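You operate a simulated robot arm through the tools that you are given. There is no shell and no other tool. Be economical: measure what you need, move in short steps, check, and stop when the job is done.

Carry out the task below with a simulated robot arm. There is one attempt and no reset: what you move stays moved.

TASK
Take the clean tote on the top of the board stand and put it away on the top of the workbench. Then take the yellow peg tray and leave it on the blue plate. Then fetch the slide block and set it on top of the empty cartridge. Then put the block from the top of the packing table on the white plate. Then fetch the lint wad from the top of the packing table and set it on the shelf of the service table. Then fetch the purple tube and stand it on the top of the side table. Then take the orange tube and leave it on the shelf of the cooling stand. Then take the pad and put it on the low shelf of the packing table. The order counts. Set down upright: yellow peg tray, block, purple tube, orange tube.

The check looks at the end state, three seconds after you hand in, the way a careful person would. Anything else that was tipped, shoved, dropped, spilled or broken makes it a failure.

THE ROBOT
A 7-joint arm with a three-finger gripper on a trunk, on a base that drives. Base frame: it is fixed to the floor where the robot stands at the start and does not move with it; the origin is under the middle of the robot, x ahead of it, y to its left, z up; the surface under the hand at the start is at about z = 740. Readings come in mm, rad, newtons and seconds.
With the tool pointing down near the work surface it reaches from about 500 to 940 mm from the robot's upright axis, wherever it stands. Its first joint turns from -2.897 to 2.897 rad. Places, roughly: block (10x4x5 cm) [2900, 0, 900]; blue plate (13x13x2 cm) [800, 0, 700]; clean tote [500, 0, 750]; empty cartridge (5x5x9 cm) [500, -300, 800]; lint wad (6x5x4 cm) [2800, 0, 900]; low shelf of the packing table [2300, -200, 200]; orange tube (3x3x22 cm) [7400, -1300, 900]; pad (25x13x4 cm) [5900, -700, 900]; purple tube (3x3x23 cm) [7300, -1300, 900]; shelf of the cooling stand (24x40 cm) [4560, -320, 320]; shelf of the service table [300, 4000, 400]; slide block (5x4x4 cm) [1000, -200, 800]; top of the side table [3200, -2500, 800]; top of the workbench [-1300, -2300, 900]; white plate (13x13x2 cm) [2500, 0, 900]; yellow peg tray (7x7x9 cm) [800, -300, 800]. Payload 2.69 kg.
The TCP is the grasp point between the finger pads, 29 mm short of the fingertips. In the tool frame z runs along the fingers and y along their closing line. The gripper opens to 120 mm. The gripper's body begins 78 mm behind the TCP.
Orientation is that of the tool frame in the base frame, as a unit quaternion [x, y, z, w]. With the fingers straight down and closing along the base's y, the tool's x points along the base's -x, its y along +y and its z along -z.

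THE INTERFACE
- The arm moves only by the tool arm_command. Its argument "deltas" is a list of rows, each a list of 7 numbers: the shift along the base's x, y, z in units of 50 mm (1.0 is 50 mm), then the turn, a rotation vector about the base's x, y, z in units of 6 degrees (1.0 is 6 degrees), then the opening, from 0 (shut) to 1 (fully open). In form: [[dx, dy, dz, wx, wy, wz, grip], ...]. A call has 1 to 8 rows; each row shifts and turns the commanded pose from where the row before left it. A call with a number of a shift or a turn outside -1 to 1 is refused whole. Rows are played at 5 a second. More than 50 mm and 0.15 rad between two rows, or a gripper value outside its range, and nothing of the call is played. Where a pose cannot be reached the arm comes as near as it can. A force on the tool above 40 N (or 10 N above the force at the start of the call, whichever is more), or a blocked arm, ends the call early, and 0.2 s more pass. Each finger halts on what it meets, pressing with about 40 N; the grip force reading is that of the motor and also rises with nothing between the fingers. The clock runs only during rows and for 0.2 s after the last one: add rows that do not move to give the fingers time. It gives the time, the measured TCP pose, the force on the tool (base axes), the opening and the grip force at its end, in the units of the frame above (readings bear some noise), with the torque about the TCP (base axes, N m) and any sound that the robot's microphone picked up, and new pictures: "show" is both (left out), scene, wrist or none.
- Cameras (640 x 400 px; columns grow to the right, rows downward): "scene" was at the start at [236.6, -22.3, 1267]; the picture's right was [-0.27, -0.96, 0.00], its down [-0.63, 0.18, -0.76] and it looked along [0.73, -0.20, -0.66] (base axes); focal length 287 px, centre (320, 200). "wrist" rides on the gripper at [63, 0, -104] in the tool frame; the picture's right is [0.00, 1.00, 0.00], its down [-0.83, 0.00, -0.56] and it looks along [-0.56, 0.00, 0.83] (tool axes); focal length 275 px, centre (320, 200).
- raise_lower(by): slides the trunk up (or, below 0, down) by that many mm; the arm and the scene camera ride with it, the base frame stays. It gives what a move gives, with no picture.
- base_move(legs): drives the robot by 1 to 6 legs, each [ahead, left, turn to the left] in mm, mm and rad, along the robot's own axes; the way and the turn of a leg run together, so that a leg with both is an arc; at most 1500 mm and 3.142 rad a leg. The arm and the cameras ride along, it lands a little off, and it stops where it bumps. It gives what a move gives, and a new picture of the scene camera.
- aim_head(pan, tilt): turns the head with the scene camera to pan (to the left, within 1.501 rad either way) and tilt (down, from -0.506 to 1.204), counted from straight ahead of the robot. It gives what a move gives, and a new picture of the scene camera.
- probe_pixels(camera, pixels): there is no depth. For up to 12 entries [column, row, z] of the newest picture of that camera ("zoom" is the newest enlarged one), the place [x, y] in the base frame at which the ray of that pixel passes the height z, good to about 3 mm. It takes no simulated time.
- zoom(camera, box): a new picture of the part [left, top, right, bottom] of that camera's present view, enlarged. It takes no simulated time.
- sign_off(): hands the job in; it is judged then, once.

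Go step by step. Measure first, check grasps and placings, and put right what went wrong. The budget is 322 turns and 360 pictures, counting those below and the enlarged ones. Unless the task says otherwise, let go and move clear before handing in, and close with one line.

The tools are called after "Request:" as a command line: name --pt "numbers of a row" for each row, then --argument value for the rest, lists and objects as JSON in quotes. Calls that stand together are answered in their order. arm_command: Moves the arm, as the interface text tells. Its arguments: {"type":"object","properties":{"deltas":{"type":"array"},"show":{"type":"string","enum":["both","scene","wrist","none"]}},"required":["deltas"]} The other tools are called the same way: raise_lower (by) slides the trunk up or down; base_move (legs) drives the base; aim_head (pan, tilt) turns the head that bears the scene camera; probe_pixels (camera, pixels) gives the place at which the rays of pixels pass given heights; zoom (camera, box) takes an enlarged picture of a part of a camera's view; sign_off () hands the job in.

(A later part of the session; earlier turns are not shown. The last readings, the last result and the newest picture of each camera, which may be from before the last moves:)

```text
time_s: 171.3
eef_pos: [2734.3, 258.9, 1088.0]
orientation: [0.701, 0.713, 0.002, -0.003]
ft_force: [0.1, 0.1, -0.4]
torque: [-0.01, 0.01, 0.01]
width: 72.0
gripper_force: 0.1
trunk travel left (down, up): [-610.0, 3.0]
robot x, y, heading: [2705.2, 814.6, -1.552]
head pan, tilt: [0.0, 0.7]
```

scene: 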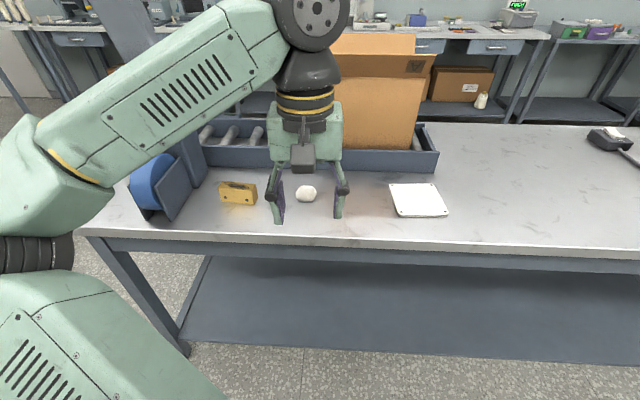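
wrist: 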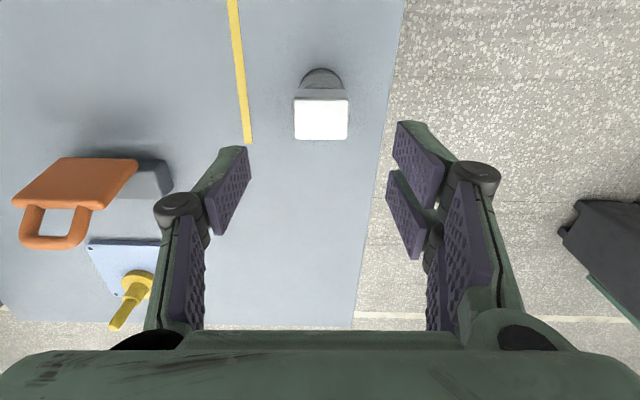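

Request:
zoom --camera "scene" --box '[200, 150, 460, 250]'

Request:
probe_pixels --camera "scene" --pixels '[[238, 200, 880], [306, 200, 880], [418, 200, 885], [389, 185, 885], [433, 184, 885], [448, 214, 885], [397, 216, 885], [340, 245, 880], [221, 200, 880], [254, 205, 880]]'

```text
2.46 times, centred on (330, 200) of scene
```

zoom: 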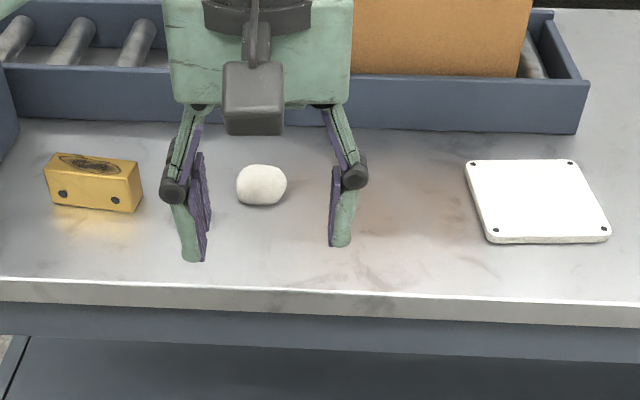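

```text
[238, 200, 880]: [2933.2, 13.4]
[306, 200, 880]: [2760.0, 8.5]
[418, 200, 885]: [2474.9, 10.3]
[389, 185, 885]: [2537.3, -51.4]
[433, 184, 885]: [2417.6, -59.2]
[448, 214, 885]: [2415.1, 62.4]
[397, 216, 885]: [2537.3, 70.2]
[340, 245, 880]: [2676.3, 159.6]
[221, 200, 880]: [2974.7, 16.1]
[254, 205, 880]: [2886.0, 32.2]
```

Plate centre ≈(2477,6), block centre ≈(2930,8) turned ≈-6°, wad ≈(2760,8). I move over the block, turning the gripper +83° to close across its width.

Request:
arm_command --pt "0.4 -0.4 0 0 0 1 0.65" --pt "0.4 -0.4 0 0 0 1 0.65" --pt "0.4 -0.4 0 0 0 1 0.65" --pt "0.4 -0.4 0 0 0 1 0.65" --pt "0.4 -0.4 0 0 0 1 0.65" --pt "0.4 -0.4 0 0 0 1 0.65" --pt "0.4 -0.4 0 0 0 1 0.65" --pt "0.4 -0.4 0 0 0 1 0.65" --show "none"

Request:
arm_command --pt "0.35 -0.4 0 0 0 1 0.65" --pt "0.35 -0.4 0 0 0 1 0.65" --pt "0 -0.5 0 0 0 1 0.65" --pt "0 -0.5 0 0 0 1 0.65" --pt "0 0 0 0 0 1 0.65" --pt "0 0 -0.8 0 0 0.8 0.65" --pt "0 0 0 0 0 0 0.65"

```text
time_s: 173.1
eef_pos: [2894.5, 99.3, 1084.7]
orientation: [0.351, 0.936, 0.0, -0.002]
ft_force: [-0.8, 0.0, -0.6]
torque: [0.02, -0.03, -0.03]
width: 78.1
gripper_force: 0.1
trunk travel left (down, up): [-610.0, 3.0]
robot x, y, heading: [2704.5, 809.8, -1.543]
head pan, tilt: [0.0, 0.7]
```

```text
time_s: 174.7
eef_pos: [2928.4, 10.7, 1046.1]
orientation: [0.055, 0.998, 0.001, -0.003]
ft_force: [-1.2, -0.8, -0.7]
torque: [0.02, 0.01, -0.01]
width: 78.0
gripper_force: 0.1
trunk travel left (down, up): [-610.0, 3.0]
robot x, y, heading: [2707.3, 811.7, -1.55]
head pan, tilt: [0.0, 0.7]
```

scene: 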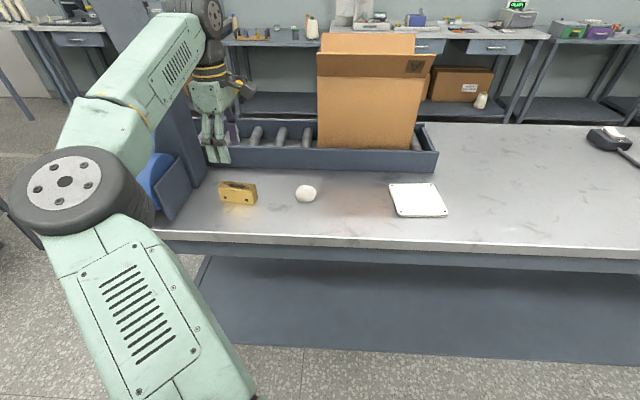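
wrist: 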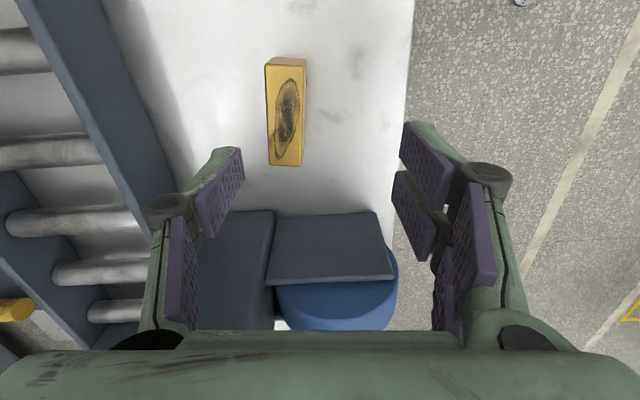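

Request:
probe_pixels --camera "wrist" --pixels '[[266, 64, 930], [305, 66, 930], [268, 164, 930], [303, 166, 930], [285, 115, 930], [270, 283, 1000], [268, 212, 880]]'

```text
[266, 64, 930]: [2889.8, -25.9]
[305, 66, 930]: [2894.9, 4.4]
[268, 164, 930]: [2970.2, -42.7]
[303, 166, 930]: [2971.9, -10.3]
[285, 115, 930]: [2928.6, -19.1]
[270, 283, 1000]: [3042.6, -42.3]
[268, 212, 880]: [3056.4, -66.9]
```

The probed block size (80×32 instead of 100×40) says the top is lower: table ≈830, block top ≈878. I re-probe.

Request:
probe_pixels --camera "wrist" --pixels '[[266, 64, 878], [305, 66, 878], [268, 164, 878], [303, 166, 878], [285, 115, 878]]'

Request:
probe_pixels --camera "scene" --pixels '[[389, 185, 848], [433, 184, 848], [448, 214, 848], [397, 216, 848], [306, 198, 840], [221, 202, 830], [254, 205, 830]]'

```text
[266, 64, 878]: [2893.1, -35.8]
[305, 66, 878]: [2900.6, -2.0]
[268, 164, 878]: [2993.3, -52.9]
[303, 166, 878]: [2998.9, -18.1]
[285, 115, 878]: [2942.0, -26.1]
```

```text
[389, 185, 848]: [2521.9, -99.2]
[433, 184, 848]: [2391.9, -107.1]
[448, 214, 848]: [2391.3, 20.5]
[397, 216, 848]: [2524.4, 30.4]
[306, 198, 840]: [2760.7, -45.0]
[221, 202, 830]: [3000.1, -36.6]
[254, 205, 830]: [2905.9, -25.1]
```

Request:
arm_command --pt "0.28 -0.7 0 0 0 -0.5 0.65" --pt "0 0 -0.8 0 0 0 0.65" --pt "0 0 -0.8 0 0 0 0.65" --pt "0 0 0 0 0 0 0.65"

```text
time_s: 175.7
eef_pos: [2945.4, -25.7, 967.4]
orientation: [0.081, 0.997, 0.0, -0.003]
ft_force: [-0.3, 0.1, 0.2]
torque: [-0.04, -0.02, 0.02]
width: 78.1
gripper_force: 0.0
trunk travel left (down, up): [-610.0, 3.0]
robot x, y, heading: [2705.2, 813.3, -1.55]
head pan, tilt: [0.0, 0.7]
```

scene: 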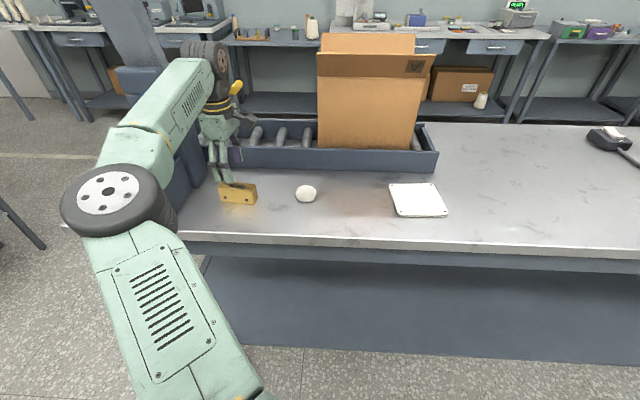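
wrist: 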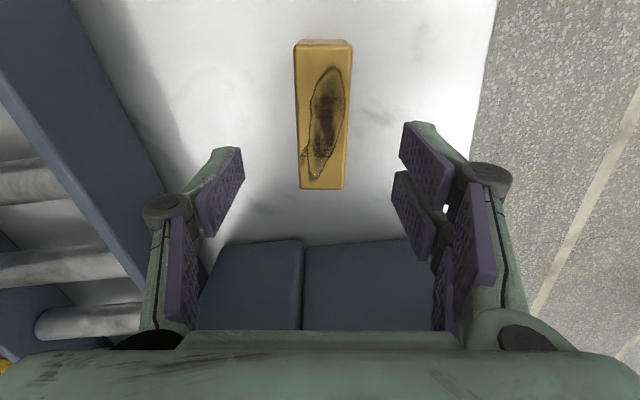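

Request:
probe_pixels --camera "wrist" --pixels '[[296, 46, 885], [351, 48, 885], [300, 188, 885], [343, 190, 885], [322, 118, 885], [322, 118, 895], [303, 242, 950], [303, 242, 900]]'

Request:
zoom --camera "scene" --box '[140, 60, 300, 240]'

```text
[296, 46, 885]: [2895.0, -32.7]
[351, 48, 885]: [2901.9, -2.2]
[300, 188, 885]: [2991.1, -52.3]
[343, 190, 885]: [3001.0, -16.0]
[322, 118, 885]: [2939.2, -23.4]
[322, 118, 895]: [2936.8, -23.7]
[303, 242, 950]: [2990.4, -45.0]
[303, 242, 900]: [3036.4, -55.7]
```

```text
2.22 times, centred on (220, 150) of scene
```

zoom: 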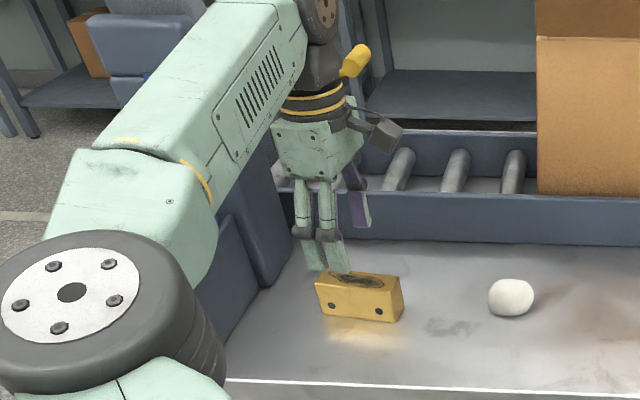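

Block centre ≈(2946,-26), top ≈885. I shift 6 mm to -x, descend to TCP 876 and close.

Request:
arm_command --pt "-0.12 0 -0.6 0 0 0 0.65" --pt "0 0 -0.7 0 0 0 0.65" --pt "0 0 -0.5 0 0 0 0.65" --pt "0 0 0 0 0 0 0.65" --pt "0 0 0 0 0 0 0" --pt "0 0 0 0 0 0 0" --pt "0 0 0 0 0 0 0" --pt "0 0 0 0 0 0 0"

```text
time_s: 177.5
eef_pos: [2938.9, -23.5, 877.8]
orientation: [0.082, 0.997, -0.002, -0.003]
ft_force: [1.8, 6.6, 13.3]
torque: [0.45, -0.23, 0.0]
width: 34.1
gripper_force: 27.2
trunk travel left (down, up): [-610.0, 3.0]
robot x, y, heading: [2706.5, 811.3, -1.556]
head pan, tilt: [0.0, 0.7]
```

scene: 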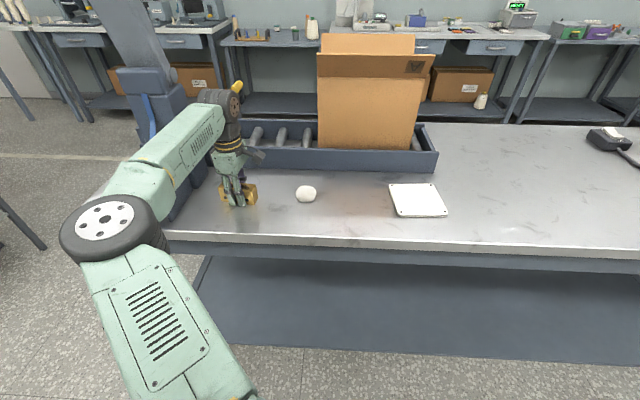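
wrist: 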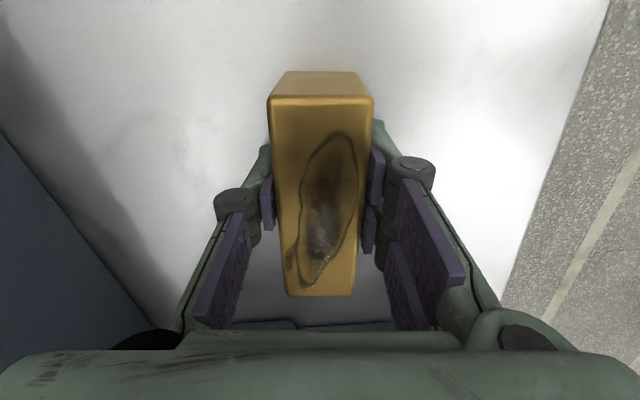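

Request:
arm_command --pt "0 0 0 0 0 0 0" --pt "0 0 0.2 0 0 0 0" --pt "0 0 0.6 0 0 0 0" --pt "0 0 0.8 0 0 0 0" --pt "0 0.3 0.8 0 0 0 0" --pt "0 0.4 0 0 0 0 0"

Request:
probe_pixels --camera "scene" --pixels '[[415, 148, 870], [318, 146, 870], [437, 172, 840], [420, 45, 1200], [318, 52, 1200]]'

```text
time_s: 178.9
eef_pos: [2938.3, 9.4, 994.7]
orientation: [0.082, 0.997, 0.0, -0.003]
ft_force: [-0.2, -0.3, -12.5]
torque: [0.01, 0.04, 0.0]
width: 33.6
gripper_force: 39.6
trunk travel left (down, up): [-610.0, 3.0]
robot x, y, heading: [2705.6, 809.5, -1.55]
head pan, tilt: [0.0, 0.7]
```

scene: 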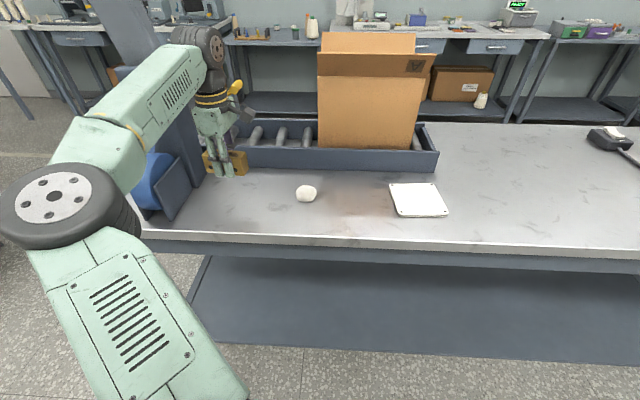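
wrist: 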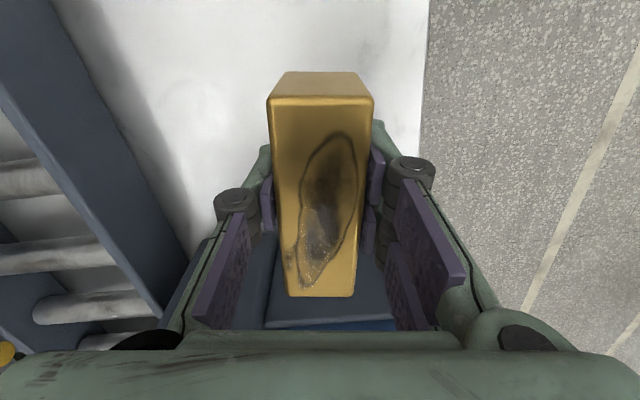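

```text
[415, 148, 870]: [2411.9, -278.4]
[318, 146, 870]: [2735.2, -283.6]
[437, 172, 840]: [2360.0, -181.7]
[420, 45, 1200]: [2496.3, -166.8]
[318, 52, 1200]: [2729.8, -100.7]
```

Block held level (12.5 N). I carry it toward the plate.

Request:
arm_command --pt "-0.95 0.1 0.1 0 0 0 0" --pt "-0.95 0.1 0.1 0 0 0 0" --pt "-0.95 0 0.1 0 0 0.3 0" --pt "-0.95 0 0 0 0 0.3 0" --pt "-0.95 0 0 0 0 0.3 0" --pt "-0.95 0 0 0 0 0.3 0" --pt "-0.95 0 0 0 0 0.3 0" --pt "-0.95 0 0 0 0 0.2 0" --show "none"

Request:
arm_command --pt "-0.95 -0.2 0 0 0 0 0" --pt "-0.9 -0.2 0 0 0 0 0" --pt "0 -0.2 0 0 0 0 0" --pt "0 0 0 0 0 0 0"

```text
time_s: 180.7
eef_pos: [2555.4, 17.1, 1011.5]
orientation: [-0.008, 1.0, 0.001, -0.002]
ft_force: [0.3, 0.3, -12.9]
torque: [0.03, 0.09, 0.02]
width: 33.7
gripper_force: 39.6
trunk travel left (down, up): [-610.0, 3.0]
robot x, y, heading: [2706.8, 810.2, -1.553]
head pan, tilt: [0.0, 0.7]
```

```text
time_s: 181.7
eef_pos: [2464.2, -10.7, 1013.1]
orientation: [-0.006, 1.0, 0.001, -0.002]
ft_force: [-0.5, -0.2, -12.4]
torque: [-0.02, 0.04, 0.01]
width: 33.9
gripper_force: 40.1
trunk travel left (down, up): [-610.0, 3.0]
robot x, y, heading: [2709.2, 814.2, -1.55]
head pan, tilt: [0.0, 0.7]
```

scene: 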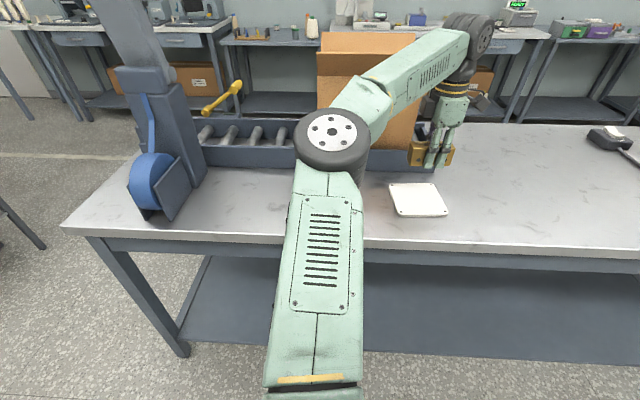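
wrist: 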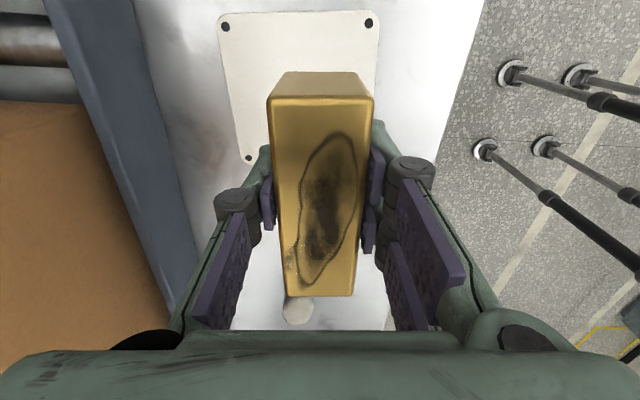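

Request:
probe_pixels --camera "wrist" --pixels '[[224, 26, 855], [369, 22, 855], [248, 157, 855], [224, 26, 850], [248, 157, 850]]'

Request:
probe_pixels --camera "scene" --pixels '[[389, 185, 853], [433, 184, 853], [448, 214, 853], [397, 216, 853]]'

```text
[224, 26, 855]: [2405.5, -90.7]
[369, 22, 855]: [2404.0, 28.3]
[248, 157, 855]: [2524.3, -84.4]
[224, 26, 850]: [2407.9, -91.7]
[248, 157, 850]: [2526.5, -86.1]
```

```text
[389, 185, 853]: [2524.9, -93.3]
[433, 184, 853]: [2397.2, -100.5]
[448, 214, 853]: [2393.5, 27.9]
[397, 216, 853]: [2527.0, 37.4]
```

Plate centre ≈(2463,-31). I align and lower to just above it.

Request:
arm_command --pt "-0.16 -0.36 0 0 0 0.4 0" --pt "0 0 -0.7 0 0 0 0" --pt "0 0 -0.8 0 0 0 0" --pt "0 0 -0.5 0 0 0 0" --pt "0 0 -0.1 0 0 0 0" --pt "0 0 0 0 0 0 0"

```text
time_s: 183.1
eef_pos: [2456.2, -28.3, 906.3]
orientation: [-0.029, 1.0, 0.001, -0.003]
ft_force: [-0.6, 0.2, -12.4]
torque: [-0.03, 0.07, 0.03]
width: 33.8
gripper_force: 40.2
trunk travel left (down, up): [-610.0, 3.0]
robot x, y, heading: [2708.0, 811.8, -1.549]
head pan, tilt: [0.0, 0.7]
```

scene: 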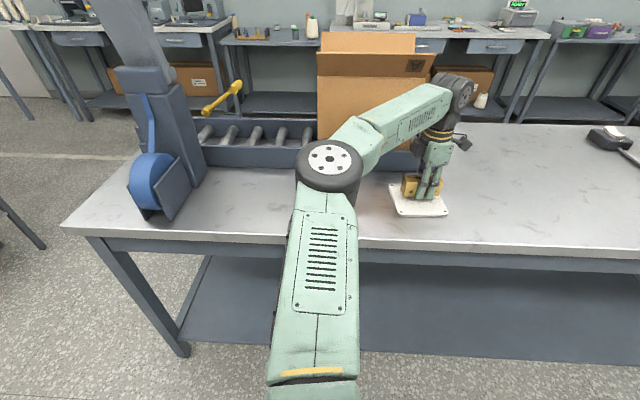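
wrist: 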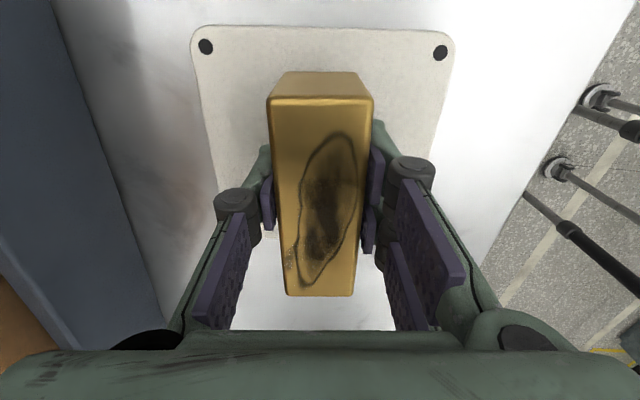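

Request:
arm_command --pt "0 0 -0.08 0 0 0 0" --pt "0 0 -0.04 0 0 0 0" --pt "0 0 0 0 0 0 0" --show "none"

Request:
arm_command --pt "0 0 -0.05 0 0 0 0" --pt "0 0 0 0 0 0 0" --show "none"

```text
time_s: 183.9
eef_pos: [2457.8, -29.2, 900.5]
orientation: [-0.029, 1.0, 0.001, -0.003]
ft_force: [0.2, 0.4, -12.9]
torque: [0.02, 0.06, -0.01]
width: 33.7
gripper_force: 39.9
trunk travel left (down, up): [-610.0, 3.0]
robot x, y, heading: [2708.4, 812.7, -1.55]
head pan, tilt: [0.0, 0.7]
```

```text
time_s: 184.5
eef_pos: [2457.1, -29.0, 898.3]
orientation: [-0.03, 1.0, 0.0, -0.002]
ft_force: [-0.1, 0.2, -13.2]
torque: [-0.02, 0.06, -0.02]
width: 34.0
gripper_force: 40.1
trunk travel left (down, up): [-610.0, 3.0]
robot x, y, heading: [2704.2, 815.5, -1.552]
head pan, tilt: [0.0, 0.7]
```

Request:
arm_command --pt "0 0 -0.05 0 0 0 0" --pt "0 0 0 0 0 0 0" --show "none"

Request:
arm_command --pt "0 0 -0.05 0 0 0 0" --pt "0 0 0 0 0 0 0" --show "none"

```text
time_s: 185.1
eef_pos: [2456.1, -29.0, 895.2]
orientation: [-0.029, 1.0, 0.001, -0.002]
ft_force: [0.0, -0.5, -13.9]
torque: [-0.02, 0.06, -0.01]
width: 33.6
gripper_force: 40.2
trunk travel left (down, up): [-610.0, 3.0]
robot x, y, heading: [2704.1, 813.6, -1.555]
head pan, tilt: [0.0, 0.7]
```

```text
time_s: 185.7
eef_pos: [2455.1, -29.5, 893.1]
orientation: [-0.029, 1.0, 0.001, -0.003]
ft_force: [-0.4, 0.6, -13.2]
torque: [0.01, 0.01, -0.01]
width: 34.0
gripper_force: 39.6
trunk travel left (down, up): [-610.0, 3.0]
robot x, y, heading: [2706.2, 811.1, -1.545]
head pan, tilt: [0.0, 0.7]
```

Request:
arm_command --pt "0 0 -0.05 0 0 0 0" --pt "0 0 -0.02 0 0 0 0" --pt "0 0 0 0 0 0 0" --show "none"

Request:
arm_command --pt "0 0 -0.03 0 0 0 0" --pt "0 0 0 0 0 0 0" --show "none"

```text
time_s: 186.5
eef_pos: [2456.3, -30.3, 890.4]
orientation: [-0.029, 1.0, -0.001, -0.003]
ft_force: [-1.4, -2.7, -1.8]
torque: [-0.14, -0.47, -0.12]
width: 33.9
gripper_force: 40.3
trunk travel left (down, up): [-610.0, 3.0]
robot x, y, heading: [2705.9, 810.6, -1.548]
head pan, tilt: [0.0, 0.7]
```

```text
time_s: 187.1
eef_pos: [2456.5, -29.7, 890.2]
orientation: [-0.029, 1.0, -0.002, -0.003]
ft_force: [-1.6, -7.9, 11.7]
torque: [-0.1, -1.09, -0.34]
width: 33.9
gripper_force: 39.9
trunk travel left (down, up): [-610.0, 3.0]
robot x, y, heading: [2703.9, 808.7, -1.549]
head pan, tilt: [0.0, 0.7]
```

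Contact made at TCP 890. I release and lift.

Request:
arm_command --pt "0 0 0 0 0 0 0.3" --pt "0 0 0 0 0 0 0.5" --pt "0 0 0 0 0 0 0.5" --pt "0 0 0 0 0 0 0.5" --pt "0 0 0.6 0 0 0 0.5" --pt "0 0 1 0 0 0 0.5" --pt "0 0 0.8 0 0 0 0.5"

```text
time_s: 188.7
eef_pos: [2457.9, -26.5, 1006.3]
orientation: [-0.028, 1.0, 0.0, -0.002]
ft_force: [0.3, 0.0, -0.9]
torque: [-0.02, 0.01, 0.03]
width: 59.8
gripper_force: 0.1
trunk travel left (down, up): [-610.0, 3.0]
robot x, y, heading: [2707.1, 813.1, -1.549]
head pan, tilt: [0.0, 0.7]
```

scene: 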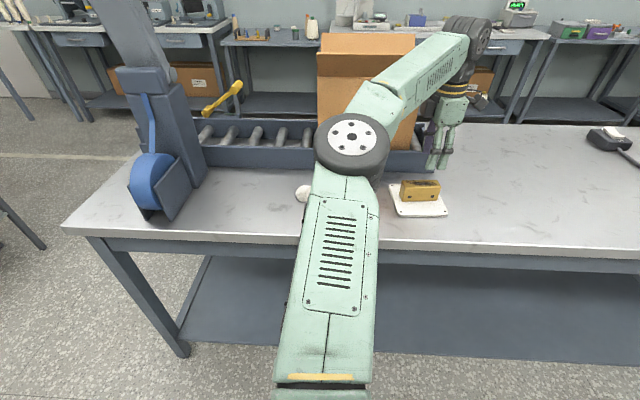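
wrist: 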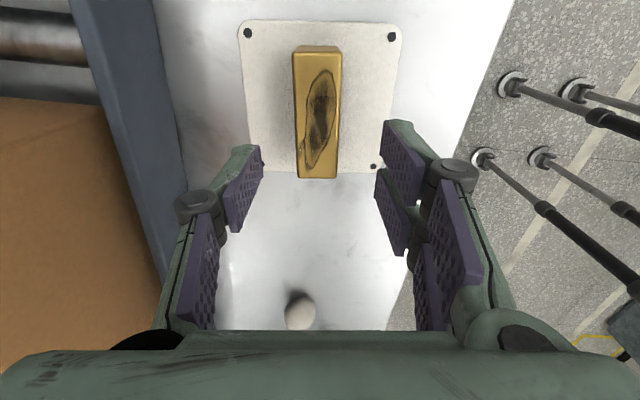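

Block sits on the plate. Next the lint wad; I locate it with the wrist pixel (300,312).

Request:
probe_pixels --camera "wrist" --pixels '[[300, 313, 858]]'

Request:
arm_command --pt "0.95 0 0 0 0 0 0.8" --pt "0.95 0 0 0 0 0 0.8" --pt "0.95 0 0 0 0 0 0.8" --pt "0.95 0 0 0 0 0 0.8" --pt "0.95 0 0 0 0 0 0.8" --pt "0.95 0 0 0 0 0 0.8" --pt "0.3 0 -0.8 0 0 0 0.8" --pt "0 0 0 0 0 0 0.8"

```text
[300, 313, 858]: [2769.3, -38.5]
```

```text
time_s: 190.5
eef_pos: [2755.5, -30.8, 967.8]
orientation: [-0.027, 1.0, -0.001, -0.002]
ft_force: [0.7, 1.0, 0.1]
torque: [-0.02, 0.01, -0.01]
width: 95.8
gripper_force: 0.0
trunk travel left (down, up): [-610.0, 3.0]
robot x, y, heading: [2705.8, 811.2, -1.55]
head pan, tilt: [0.0, 0.7]
```

scene: 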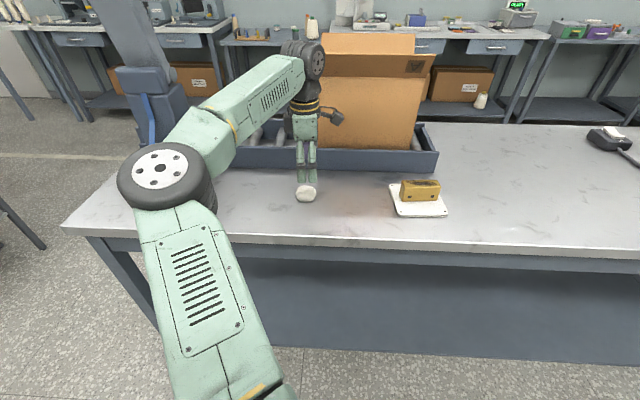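
wrist: 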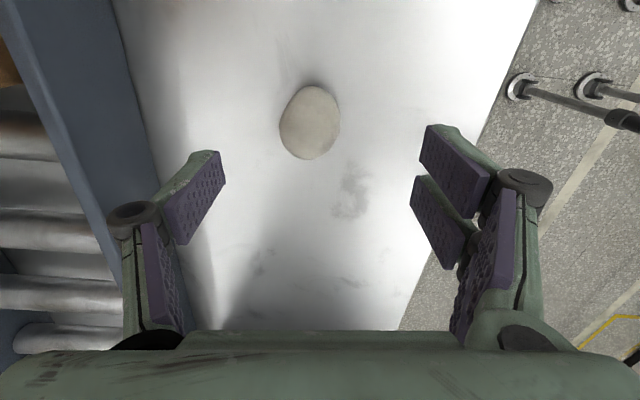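

Request:
probe_pixels --camera "wrist" --pixels '[[310, 122, 858], [279, 122, 855], [340, 122, 855], [310, 86, 845], [310, 160, 858]]'

```text
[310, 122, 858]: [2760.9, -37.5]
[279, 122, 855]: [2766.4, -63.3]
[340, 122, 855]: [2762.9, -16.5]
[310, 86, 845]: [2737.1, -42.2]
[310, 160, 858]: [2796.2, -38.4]
```

Request:
arm_command --pt "0.16 -0.16 -0.6 0 0 0 0.75" --pt "0 0 -0.7 0 0 0 0.75" --pt "0 0 -0.6 0 0 0 0.75" --pt "0 0 0 0 0 0 0.3" --pt "0 0 0 0 0 0 0" --pt "0 0 0 0 0 0 0" --pt "0 0 0 0 0 0 0" --pt "0 0 0 0 0 0 0"

```text
time_s: 192.3
eef_pos: [2764.3, -35.7, 878.8]
orientation: [-0.027, 1.0, -0.002, -0.003]
ft_force: [-1.6, 18.2, 32.1]
torque: [1.38, -0.39, 0.33]
width: 41.6
gripper_force: 31.3
trunk travel left (down, up): [-610.0, 3.0]
robot x, y, heading: [2709.6, 810.4, -1.548]
head pan, tilt: [0.0, 0.7]
```

scene: 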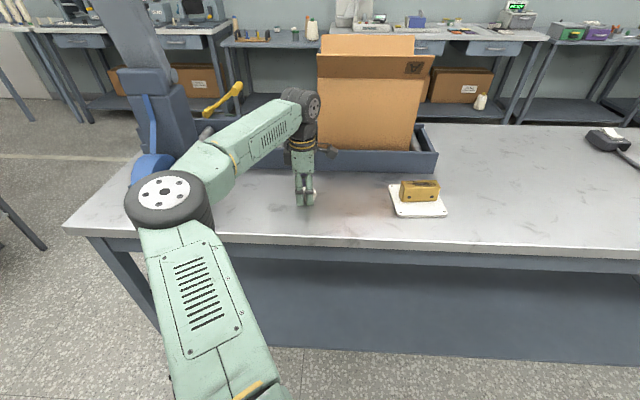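
wrist: 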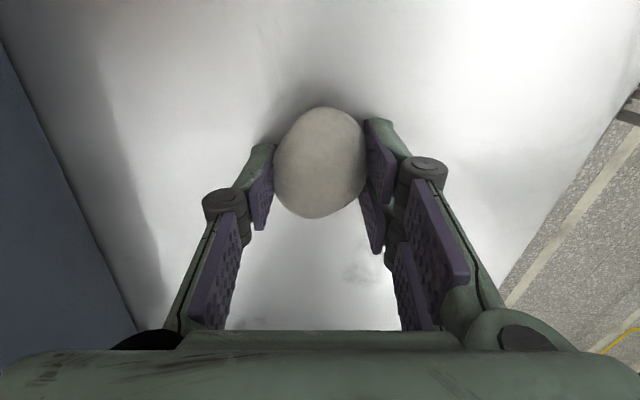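

Tips touch the table (32 N), wad gripped at 41.6 mm. I lift gently.

Request:
arm_command --pt "0 0 0.1 0 0 0 0" --pt "0 0 0.4 0 0 0 0" --pt "0 0 0.8 0 0 0 0" --pt "0 0 0.8 0 0 0 0" --pt "0 0.3 0.8 0 0 0 0" --pt "0 0.3 0.8 0 0 0 0"

```text
time_s: 193.7
eef_pos: [2766.4, -6.4, 1060.2]
orientation: [-0.029, 1.0, 0.0, -0.002]
ft_force: [-0.6, -0.5, -1.1]
torque: [-0.01, 0.02, 0.01]
width: 39.6
gripper_force: 39.6
trunk travel left (down, up): [-610.0, 3.0]
robot x, y, heading: [2707.1, 813.2, -1.548]
head pan, tilt: [0.0, 0.7]
```

scene: 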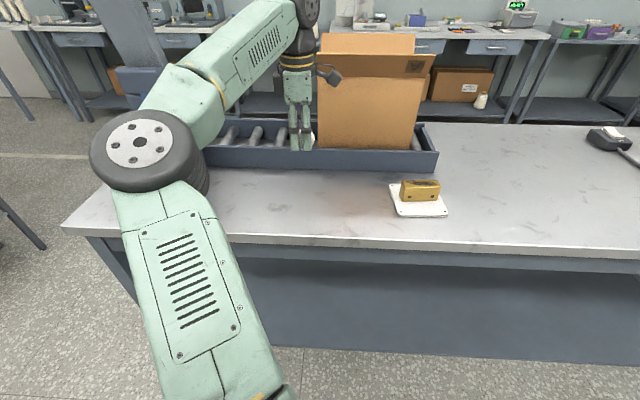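
wrist: 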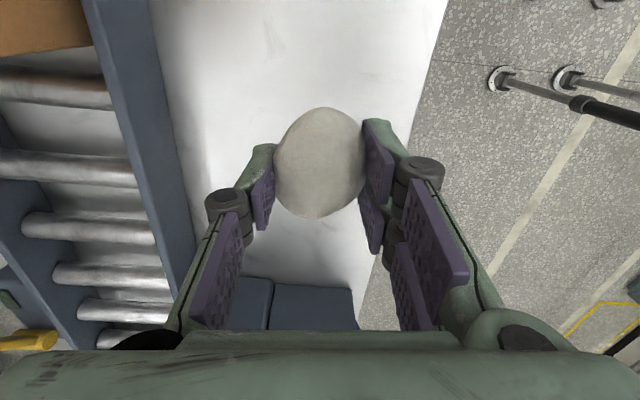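

Wad held. I retract the arm, back off and face -x along the corridor to find the way to the service table.

Request:
arm_command --pt "0 0.9 0.2 0 0 0 0" --pt "0 0.9 0.2 0 0 0 0" --pt "0 0.9 0.2 0 0 0 0" --pt "0 0.9 0 0 0 0 0" --pt "0 0.9 0 0 0 0 0" --show "none"

Request:
base_move --legs '[[-200, 0, 0], [0, 0, -1.59]]'

Request:
aim_head --pan -1.3 --tilt 0.15

Request:
aim_head --pan -0.5 --tilt 0.15

```text
time_s: 194.9
eef_pos: [2764.5, 218.3, 1091.5]
orientation: [-0.029, 1.0, 0.0, -0.003]
ft_force: [0.9, 0.0, 0.5]
torque: [-0.02, 0.0, 0.01]
width: 39.8
gripper_force: 40.5
trunk travel left (down, up): [-610.0, 3.0]
robot x, y, heading: [2706.2, 808.3, -1.548]
head pan, tilt: [0.0, 0.7]
```

```text
time_s: 200.5
eef_pos: [2107.5, 967.7, 1091.0]
orientation: [0.695, 0.719, 0.001, -0.001]
ft_force: [0.1, -1.2, 0.3]
torque: [0.02, -0.02, -0.02]
width: 39.7
gripper_force: 39.8
trunk travel left (down, up): [-610.0, 3.0]
robot x, y, heading: [2702.2, 1010.5, 3.14]
head pan, tilt: [0.0, 0.7]
```

scene: 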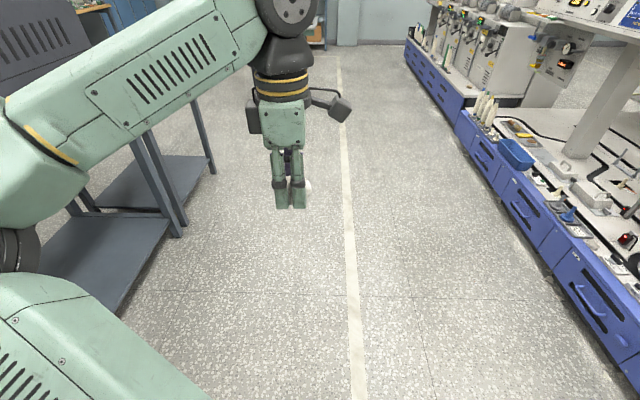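

```text
time_s: 202.0
eef_pos: [2107.1, 969.3, 1091.1]
orientation: [0.696, 0.718, 0.002, -0.002]
ft_force: [0.3, -1.2, -0.5]
torque: [-0.02, -0.01, 0.02]
width: 39.5
gripper_force: 39.5
trunk travel left (down, up): [-610.0, 3.0]
robot x, y, heading: [2699.7, 1007.6, 3.138]
head pan, tilt: [-1.3, 0.15]
```

scene: 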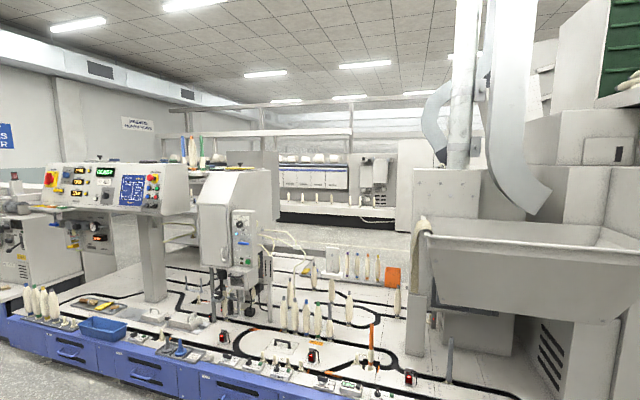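

```text
time_s: 203.1
eef_pos: [2107.6, 968.6, 1089.5]
orientation: [0.695, 0.719, 0.001, -0.003]
ft_force: [0.0, 0.1, 0.8]
torque: [0.04, -0.02, 0.01]
width: 39.8
gripper_force: 39.4
trunk travel left (down, up): [-610.0, 3.0]
robot x, y, heading: [2701.0, 1012.4, 3.137]
head pan, tilt: [-0.499, 0.15]
```

scene: 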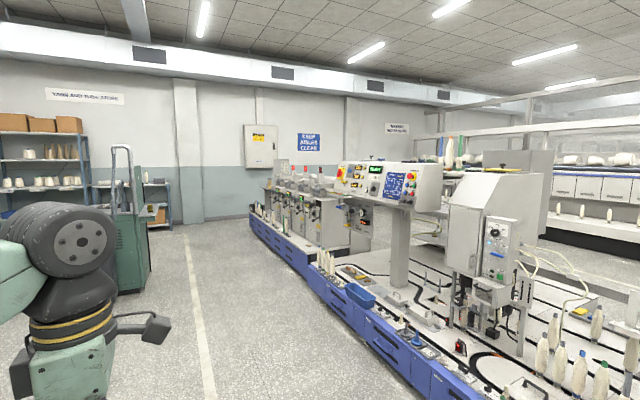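

Request:
probe_pixels --camera "scene" --pixels '[[250, 228, 0], [205, 222, 0], [240, 216, 0], [327, 300, 0], [130, 290, 0], [428, 398, 0]]'

Request:
zoom --camera "scene" --box '[160, 120, 480, 320]'

```text
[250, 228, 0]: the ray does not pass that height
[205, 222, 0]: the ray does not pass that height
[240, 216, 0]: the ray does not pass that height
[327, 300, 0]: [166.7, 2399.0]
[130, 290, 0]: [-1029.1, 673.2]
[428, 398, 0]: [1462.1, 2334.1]
```

```text
2.00 times, centred on (320, 220) of scene
```

zoom: 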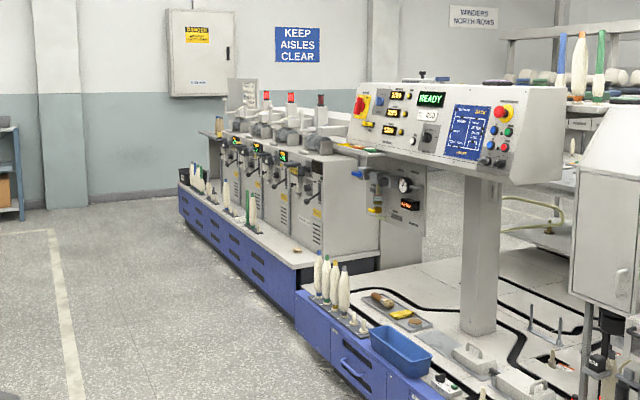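

The row's left end is around x≈-2400. I drive along the corridor at y≈1360 and look again.

Request:
base_move --legs '[[1450, -350, 0], [1450, 0, 0], [600, 0, 0]]'

Request:
aim_head --pan -0.9 --tilt 0.3

```text
time_s: 220.3
eef_pos: [-1388.4, 1305.8, 1089.4]
orientation: [0.689, 0.724, 0.002, -0.001]
ft_force: [-1.2, 0.3, -0.3]
torque: [0.0, -0.02, 0.05]
width: 39.6
gripper_force: 40.2
trunk travel left (down, up): [-610.0, 3.0]
robot x, y, heading: [-792.8, 1357.6, -3.131]
head pan, tilt: [-0.499, 0.15]
```

scene: 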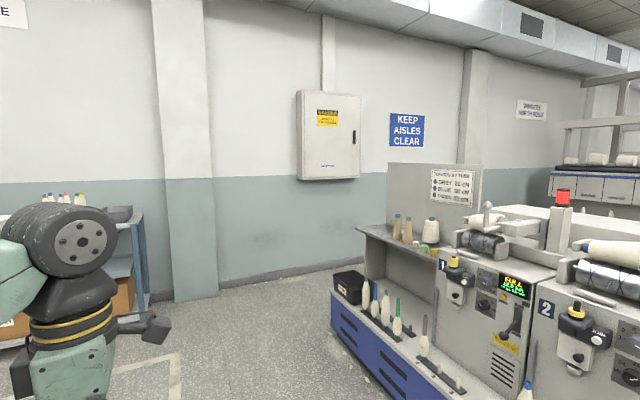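

```text
time_s: 221.2
eef_pos: [-1388.8, 1304.9, 1091.5]
orientation: [0.69, 0.724, 0.002, -0.002]
ft_force: [1.2, 0.4, 0.1]
torque: [0.03, 0.01, -0.02]
width: 39.3
gripper_force: 40.0
trunk travel left (down, up): [-610.0, 3.0]
robot x, y, heading: [-791.7, 1359.4, -3.128]
head pan, tilt: [-0.901, 0.3]
```

scene: 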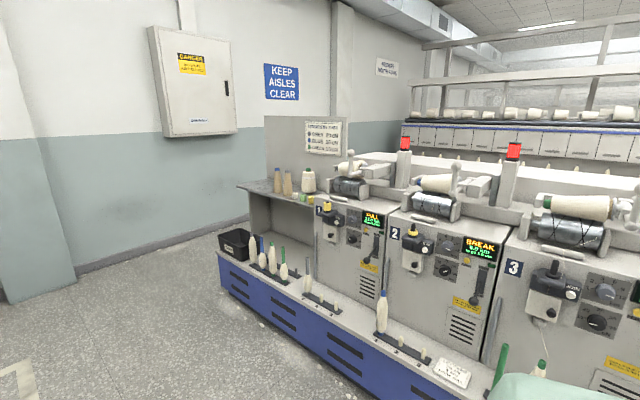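

Request:
probe_pixels --camera "scene" --pixels '[[222, 290, 0], [80, 272, 0], [240, 225, 0], [10, 300, 0], [345, 372, 0], [215, 228, 0]]'

```text
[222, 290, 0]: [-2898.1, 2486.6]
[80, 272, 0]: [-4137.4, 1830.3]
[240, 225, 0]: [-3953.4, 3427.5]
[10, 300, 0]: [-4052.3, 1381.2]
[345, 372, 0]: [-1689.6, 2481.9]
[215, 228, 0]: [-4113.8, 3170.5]
```

Passage of about 1.2 m between the row's end (x≈-2900) and the wall (x≈-4100). I go there facing +y.

Request:
base_move --legs '[[1400, 0, 0], [400, 0, 0], [0, 0, -1.584], [0, 560, 0]]'

Request:
aim_head --pan -0.3 --tilt 0.3

```text
time_s: 238.6
eef_pos: [-3200.9, 1924.6, 1090.8]
orientation: [1.0, 0.018, 0.003, 0.0]
ft_force: [-0.4, 0.2, 1.0]
torque: [0.02, 0.03, -0.03]
width: 39.0
gripper_force: 39.8
trunk travel left (down, up): [-610.0, 3.0]
robot x, y, heading: [-3157.7, 1328.2, 1.568]
head pan, tilt: [-0.901, 0.3]
```

scene: 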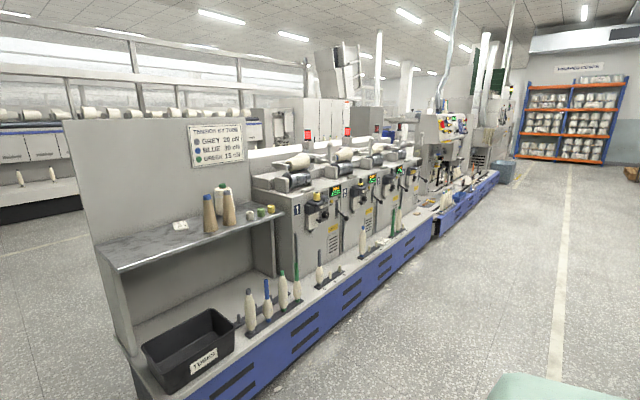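

```text
time_s: 239.6
eef_pos: [-3200.6, 1925.1, 1090.7]
orientation: [1.0, 0.018, 0.003, 0.0]
ft_force: [-0.3, -0.4, 0.4]
torque: [0.0, -0.01, -0.02]
width: 39.1
gripper_force: 39.9
trunk travel left (down, up): [-610.0, 3.0]
robot x, y, heading: [-3153.9, 1330.7, 1.569]
head pan, tilt: [-0.3, 0.3]
```

scene: 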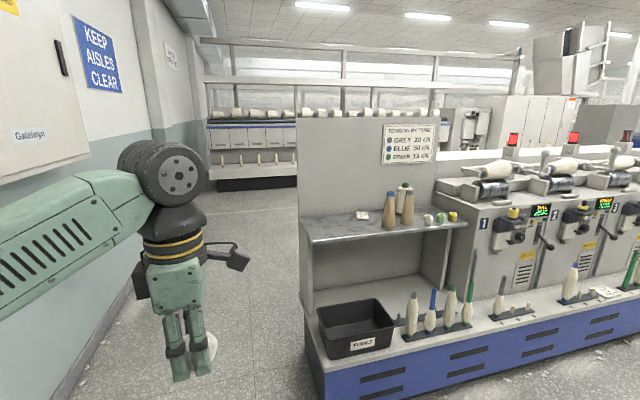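

Request:
aim_head --pan -0.1 --tilt 0.6

```text
time_s: 240.4
eef_pos: [-3200.7, 1924.7, 1091.1]
orientation: [1.0, 0.017, 0.002, 0.001]
ft_force: [-0.7, -0.5, 0.2]
torque: [-0.02, 0.0, 0.02]
width: 38.9
gripper_force: 39.7
trunk travel left (down, up): [-610.0, 3.0]
robot x, y, heading: [-3157.2, 1333.3, 1.568]
head pan, tilt: [-0.099, 0.6]
```

scene: 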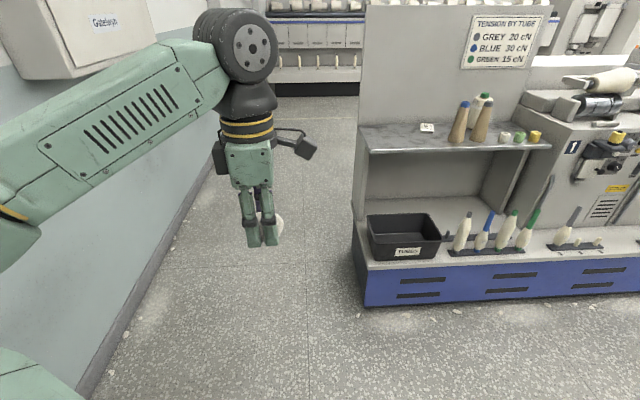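

Request:
probe_pixels --camera "scene" --pixels '[[363, 307, 0], [352, 240, 0], [130, 305, 0], [205, 165, 0], [330, 96, 0], [276, 97, 0]]'

```text
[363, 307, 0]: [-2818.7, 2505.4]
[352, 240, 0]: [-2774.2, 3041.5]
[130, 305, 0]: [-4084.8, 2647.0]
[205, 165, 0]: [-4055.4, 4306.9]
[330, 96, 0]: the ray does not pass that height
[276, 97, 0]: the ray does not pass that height
```

Passage x -4060…-2800. I centre in it and drive through to y≈4000.

Request:
base_move --legs '[[0, 270, 0], [1450, 0, 0], [1000, 0, 0]]'

Request:
aim_head --pan -1.4 --tilt 0.25

```text
time_s: 242.5
eef_pos: [-3375.9, 1925.9, 1090.3]
orientation: [1.0, 0.023, 0.003, 0.0]
ft_force: [0.0, 0.6, -0.6]
torque: [0.03, 0.0, 0.01]
width: 39.1
gripper_force: 40.0
trunk travel left (down, up): [-610.0, 3.0]
robot x, y, heading: [-3328.9, 1332.1, 1.581]
head pan, tilt: [-0.099, 0.6]
stopped in leg 1: the robot was blocked; the commanded pose is now the measured one
```

scene: 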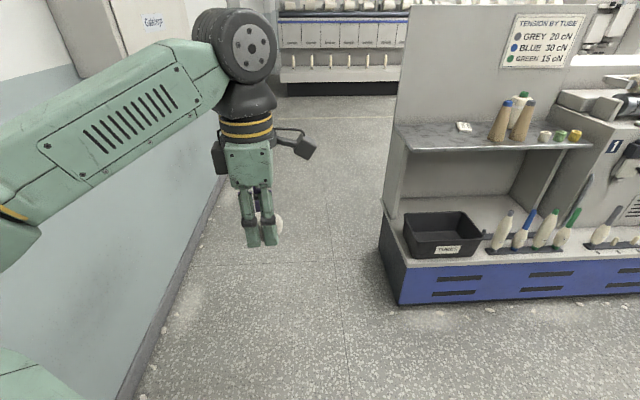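

```text
time_s: 243.9
eef_pos: [-3377.3, 1926.3, 1091.3]
orientation: [1.0, 0.023, 0.003, 0.0]
ft_force: [-0.4, -0.8, -0.1]
torque: [0.01, 0.02, -0.04]
width: 39.0
gripper_force: 39.6
trunk travel left (down, up): [-610.0, 3.0]
robot x, y, heading: [-3324.0, 1329.6, 1.579]
head pan, tilt: [-1.4, 0.25]
```

scene: 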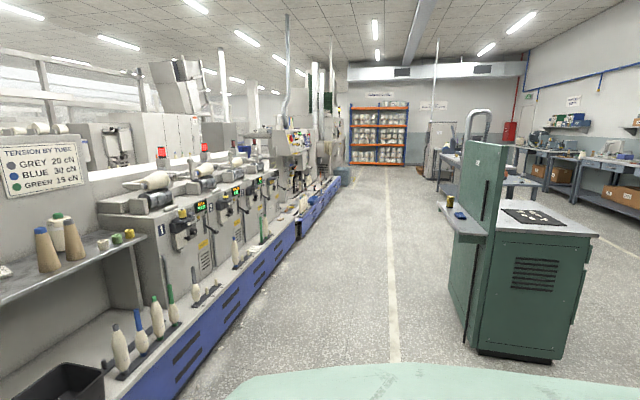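

Blocked after 170 mm on the left. I look to see by what.

Request:
aim_head --pan 1.3 --tilt 0.6

```text
time_s: 246.3
eef_pos: [-3377.6, 1927.6, 1090.7]
orientation: [1.0, 0.022, 0.004, 0.0]
ft_force: [0.4, 0.5, -0.8]
torque: [-0.03, 0.0, 0.02]
width: 38.7
gripper_force: 39.7
trunk travel left (down, up): [-610.0, 3.0]
robot x, y, heading: [-3326.1, 1329.3, 1.577]
head pan, tilt: [1.3, 0.6]
```

scene: 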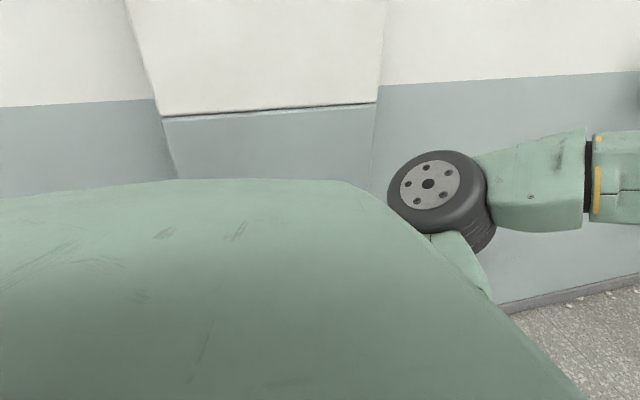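

The arm's elbow touches the wall pillar. I shift right 90 mm and go ahead.

Request:
base_move --legs '[[0, -90, -0.01], [1300, 0, 0]]'

Request:
base_move --legs '[[1150, 0, 0]]'

Request:
aim_head --pan -1.4 --tilt 0.25

```text
time_s: 253.9
eef_pos: [-3306.3, 3243.6, 1089.8]
orientation: [1.0, 0.029, 0.004, -0.001]
ft_force: [0.1, -0.6, -0.1]
torque: [-0.02, 0.01, -0.02]
width: 38.8
gripper_force: 39.4
trunk travel left (down, up): [-610.0, 3.0]
robot x, y, heading: [-3247.8, 2651.7, 1.587]
head pan, tilt: [1.3, 0.6]
```

scene: 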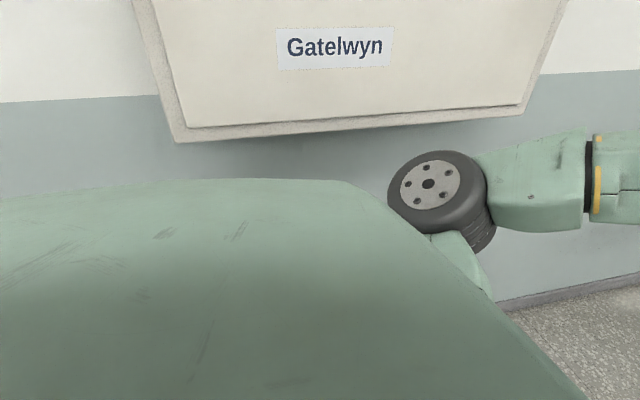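

```text
time_s: 259.9
eef_pos: [-3333.9, 4408.8, 1089.8]
orientation: [1.0, 0.03, 0.004, 0.0]
ft_force: [-0.7, 0.7, -1.0]
torque: [-0.02, 0.02, 0.01]
width: 37.8
gripper_force: 40.1
trunk travel left (down, up): [-610.0, 3.0]
robot x, y, heading: [-3277.6, 3815.0, 1.596]
head pan, tilt: [1.3, 0.6]
```

scene: 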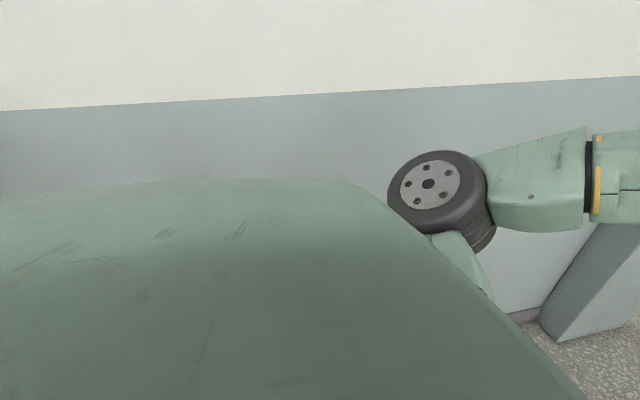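

```text
time_s: 262.2
eef_pos: [-3332.5, 4409.0, 1090.8]
orientation: [1.0, 0.03, 0.002, -0.001]
ft_force: [-0.5, 0.2, 1.1]
torque: [-0.01, -0.02, -0.01]
width: 38.2
gripper_force: 40.0
trunk travel left (down, up): [-610.0, 3.0]
robot x, y, heading: [-3272.0, 3816.4, 1.591]
head pan, tilt: [-1.4, 0.25]
```

scene: 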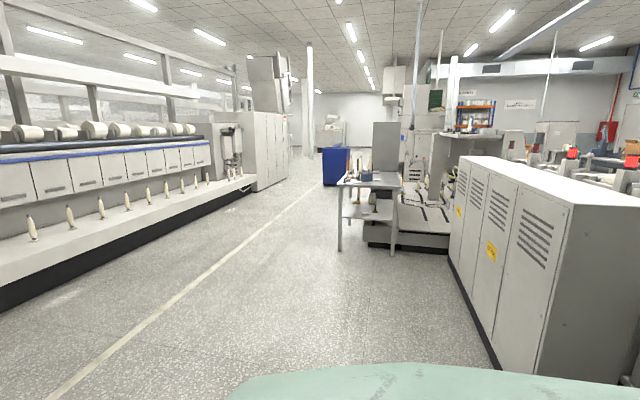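

The service table (365,185) stands along this back corridor. I turn to +x and drive closer.

Request:
base_move --legs '[[350, 0, 0], [0, 0, -1.591], [1400, 0, 0], [600, 0, 0]]'

Request:
aim_head --pan -0.2 --tilt 0.35

```text
time_s: 278.0
eef_pos: [-693.5, 4305.2, 1090.2]
orientation: [0.734, -0.679, 0.001, 0.003]
ft_force: [0.1, -0.7, -0.5]
torque: [-0.01, -0.02, 0.01]
width: 38.3
gripper_force: 39.9
trunk travel left (down, up): [-610.0, 3.0]
robot x, y, heading: [-1287.4, 4234.2, 0.039]
head pan, tilt: [-1.4, 0.25]
```

scene: 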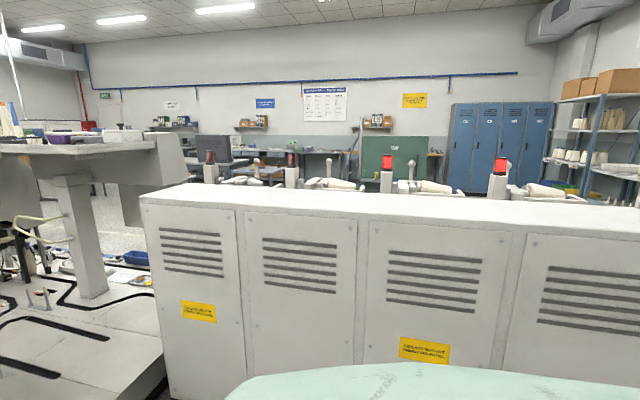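

```text
time_s: 279.4
eef_pos: [-693.7, 4305.8, 1090.4]
orientation: [0.734, -0.679, 0.001, 0.002]
ft_force: [0.9, 0.0, 0.2]
torque: [-0.02, -0.01, -0.01]
width: 38.1
gripper_force: 40.2
trunk travel left (down, up): [-610.0, 3.0]
robot x, y, heading: [-1287.4, 4236.2, 0.038]
head pan, tilt: [-0.201, 0.351]
```

scene: 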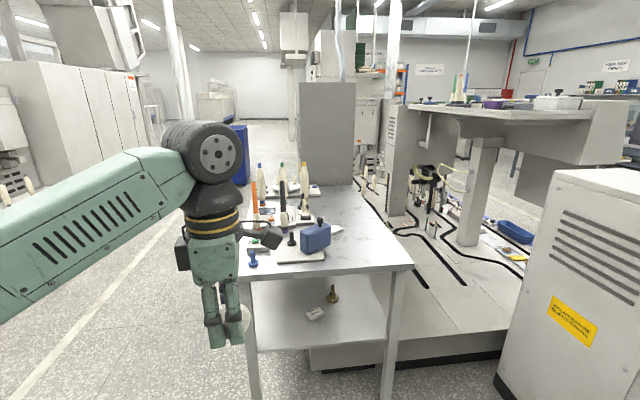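

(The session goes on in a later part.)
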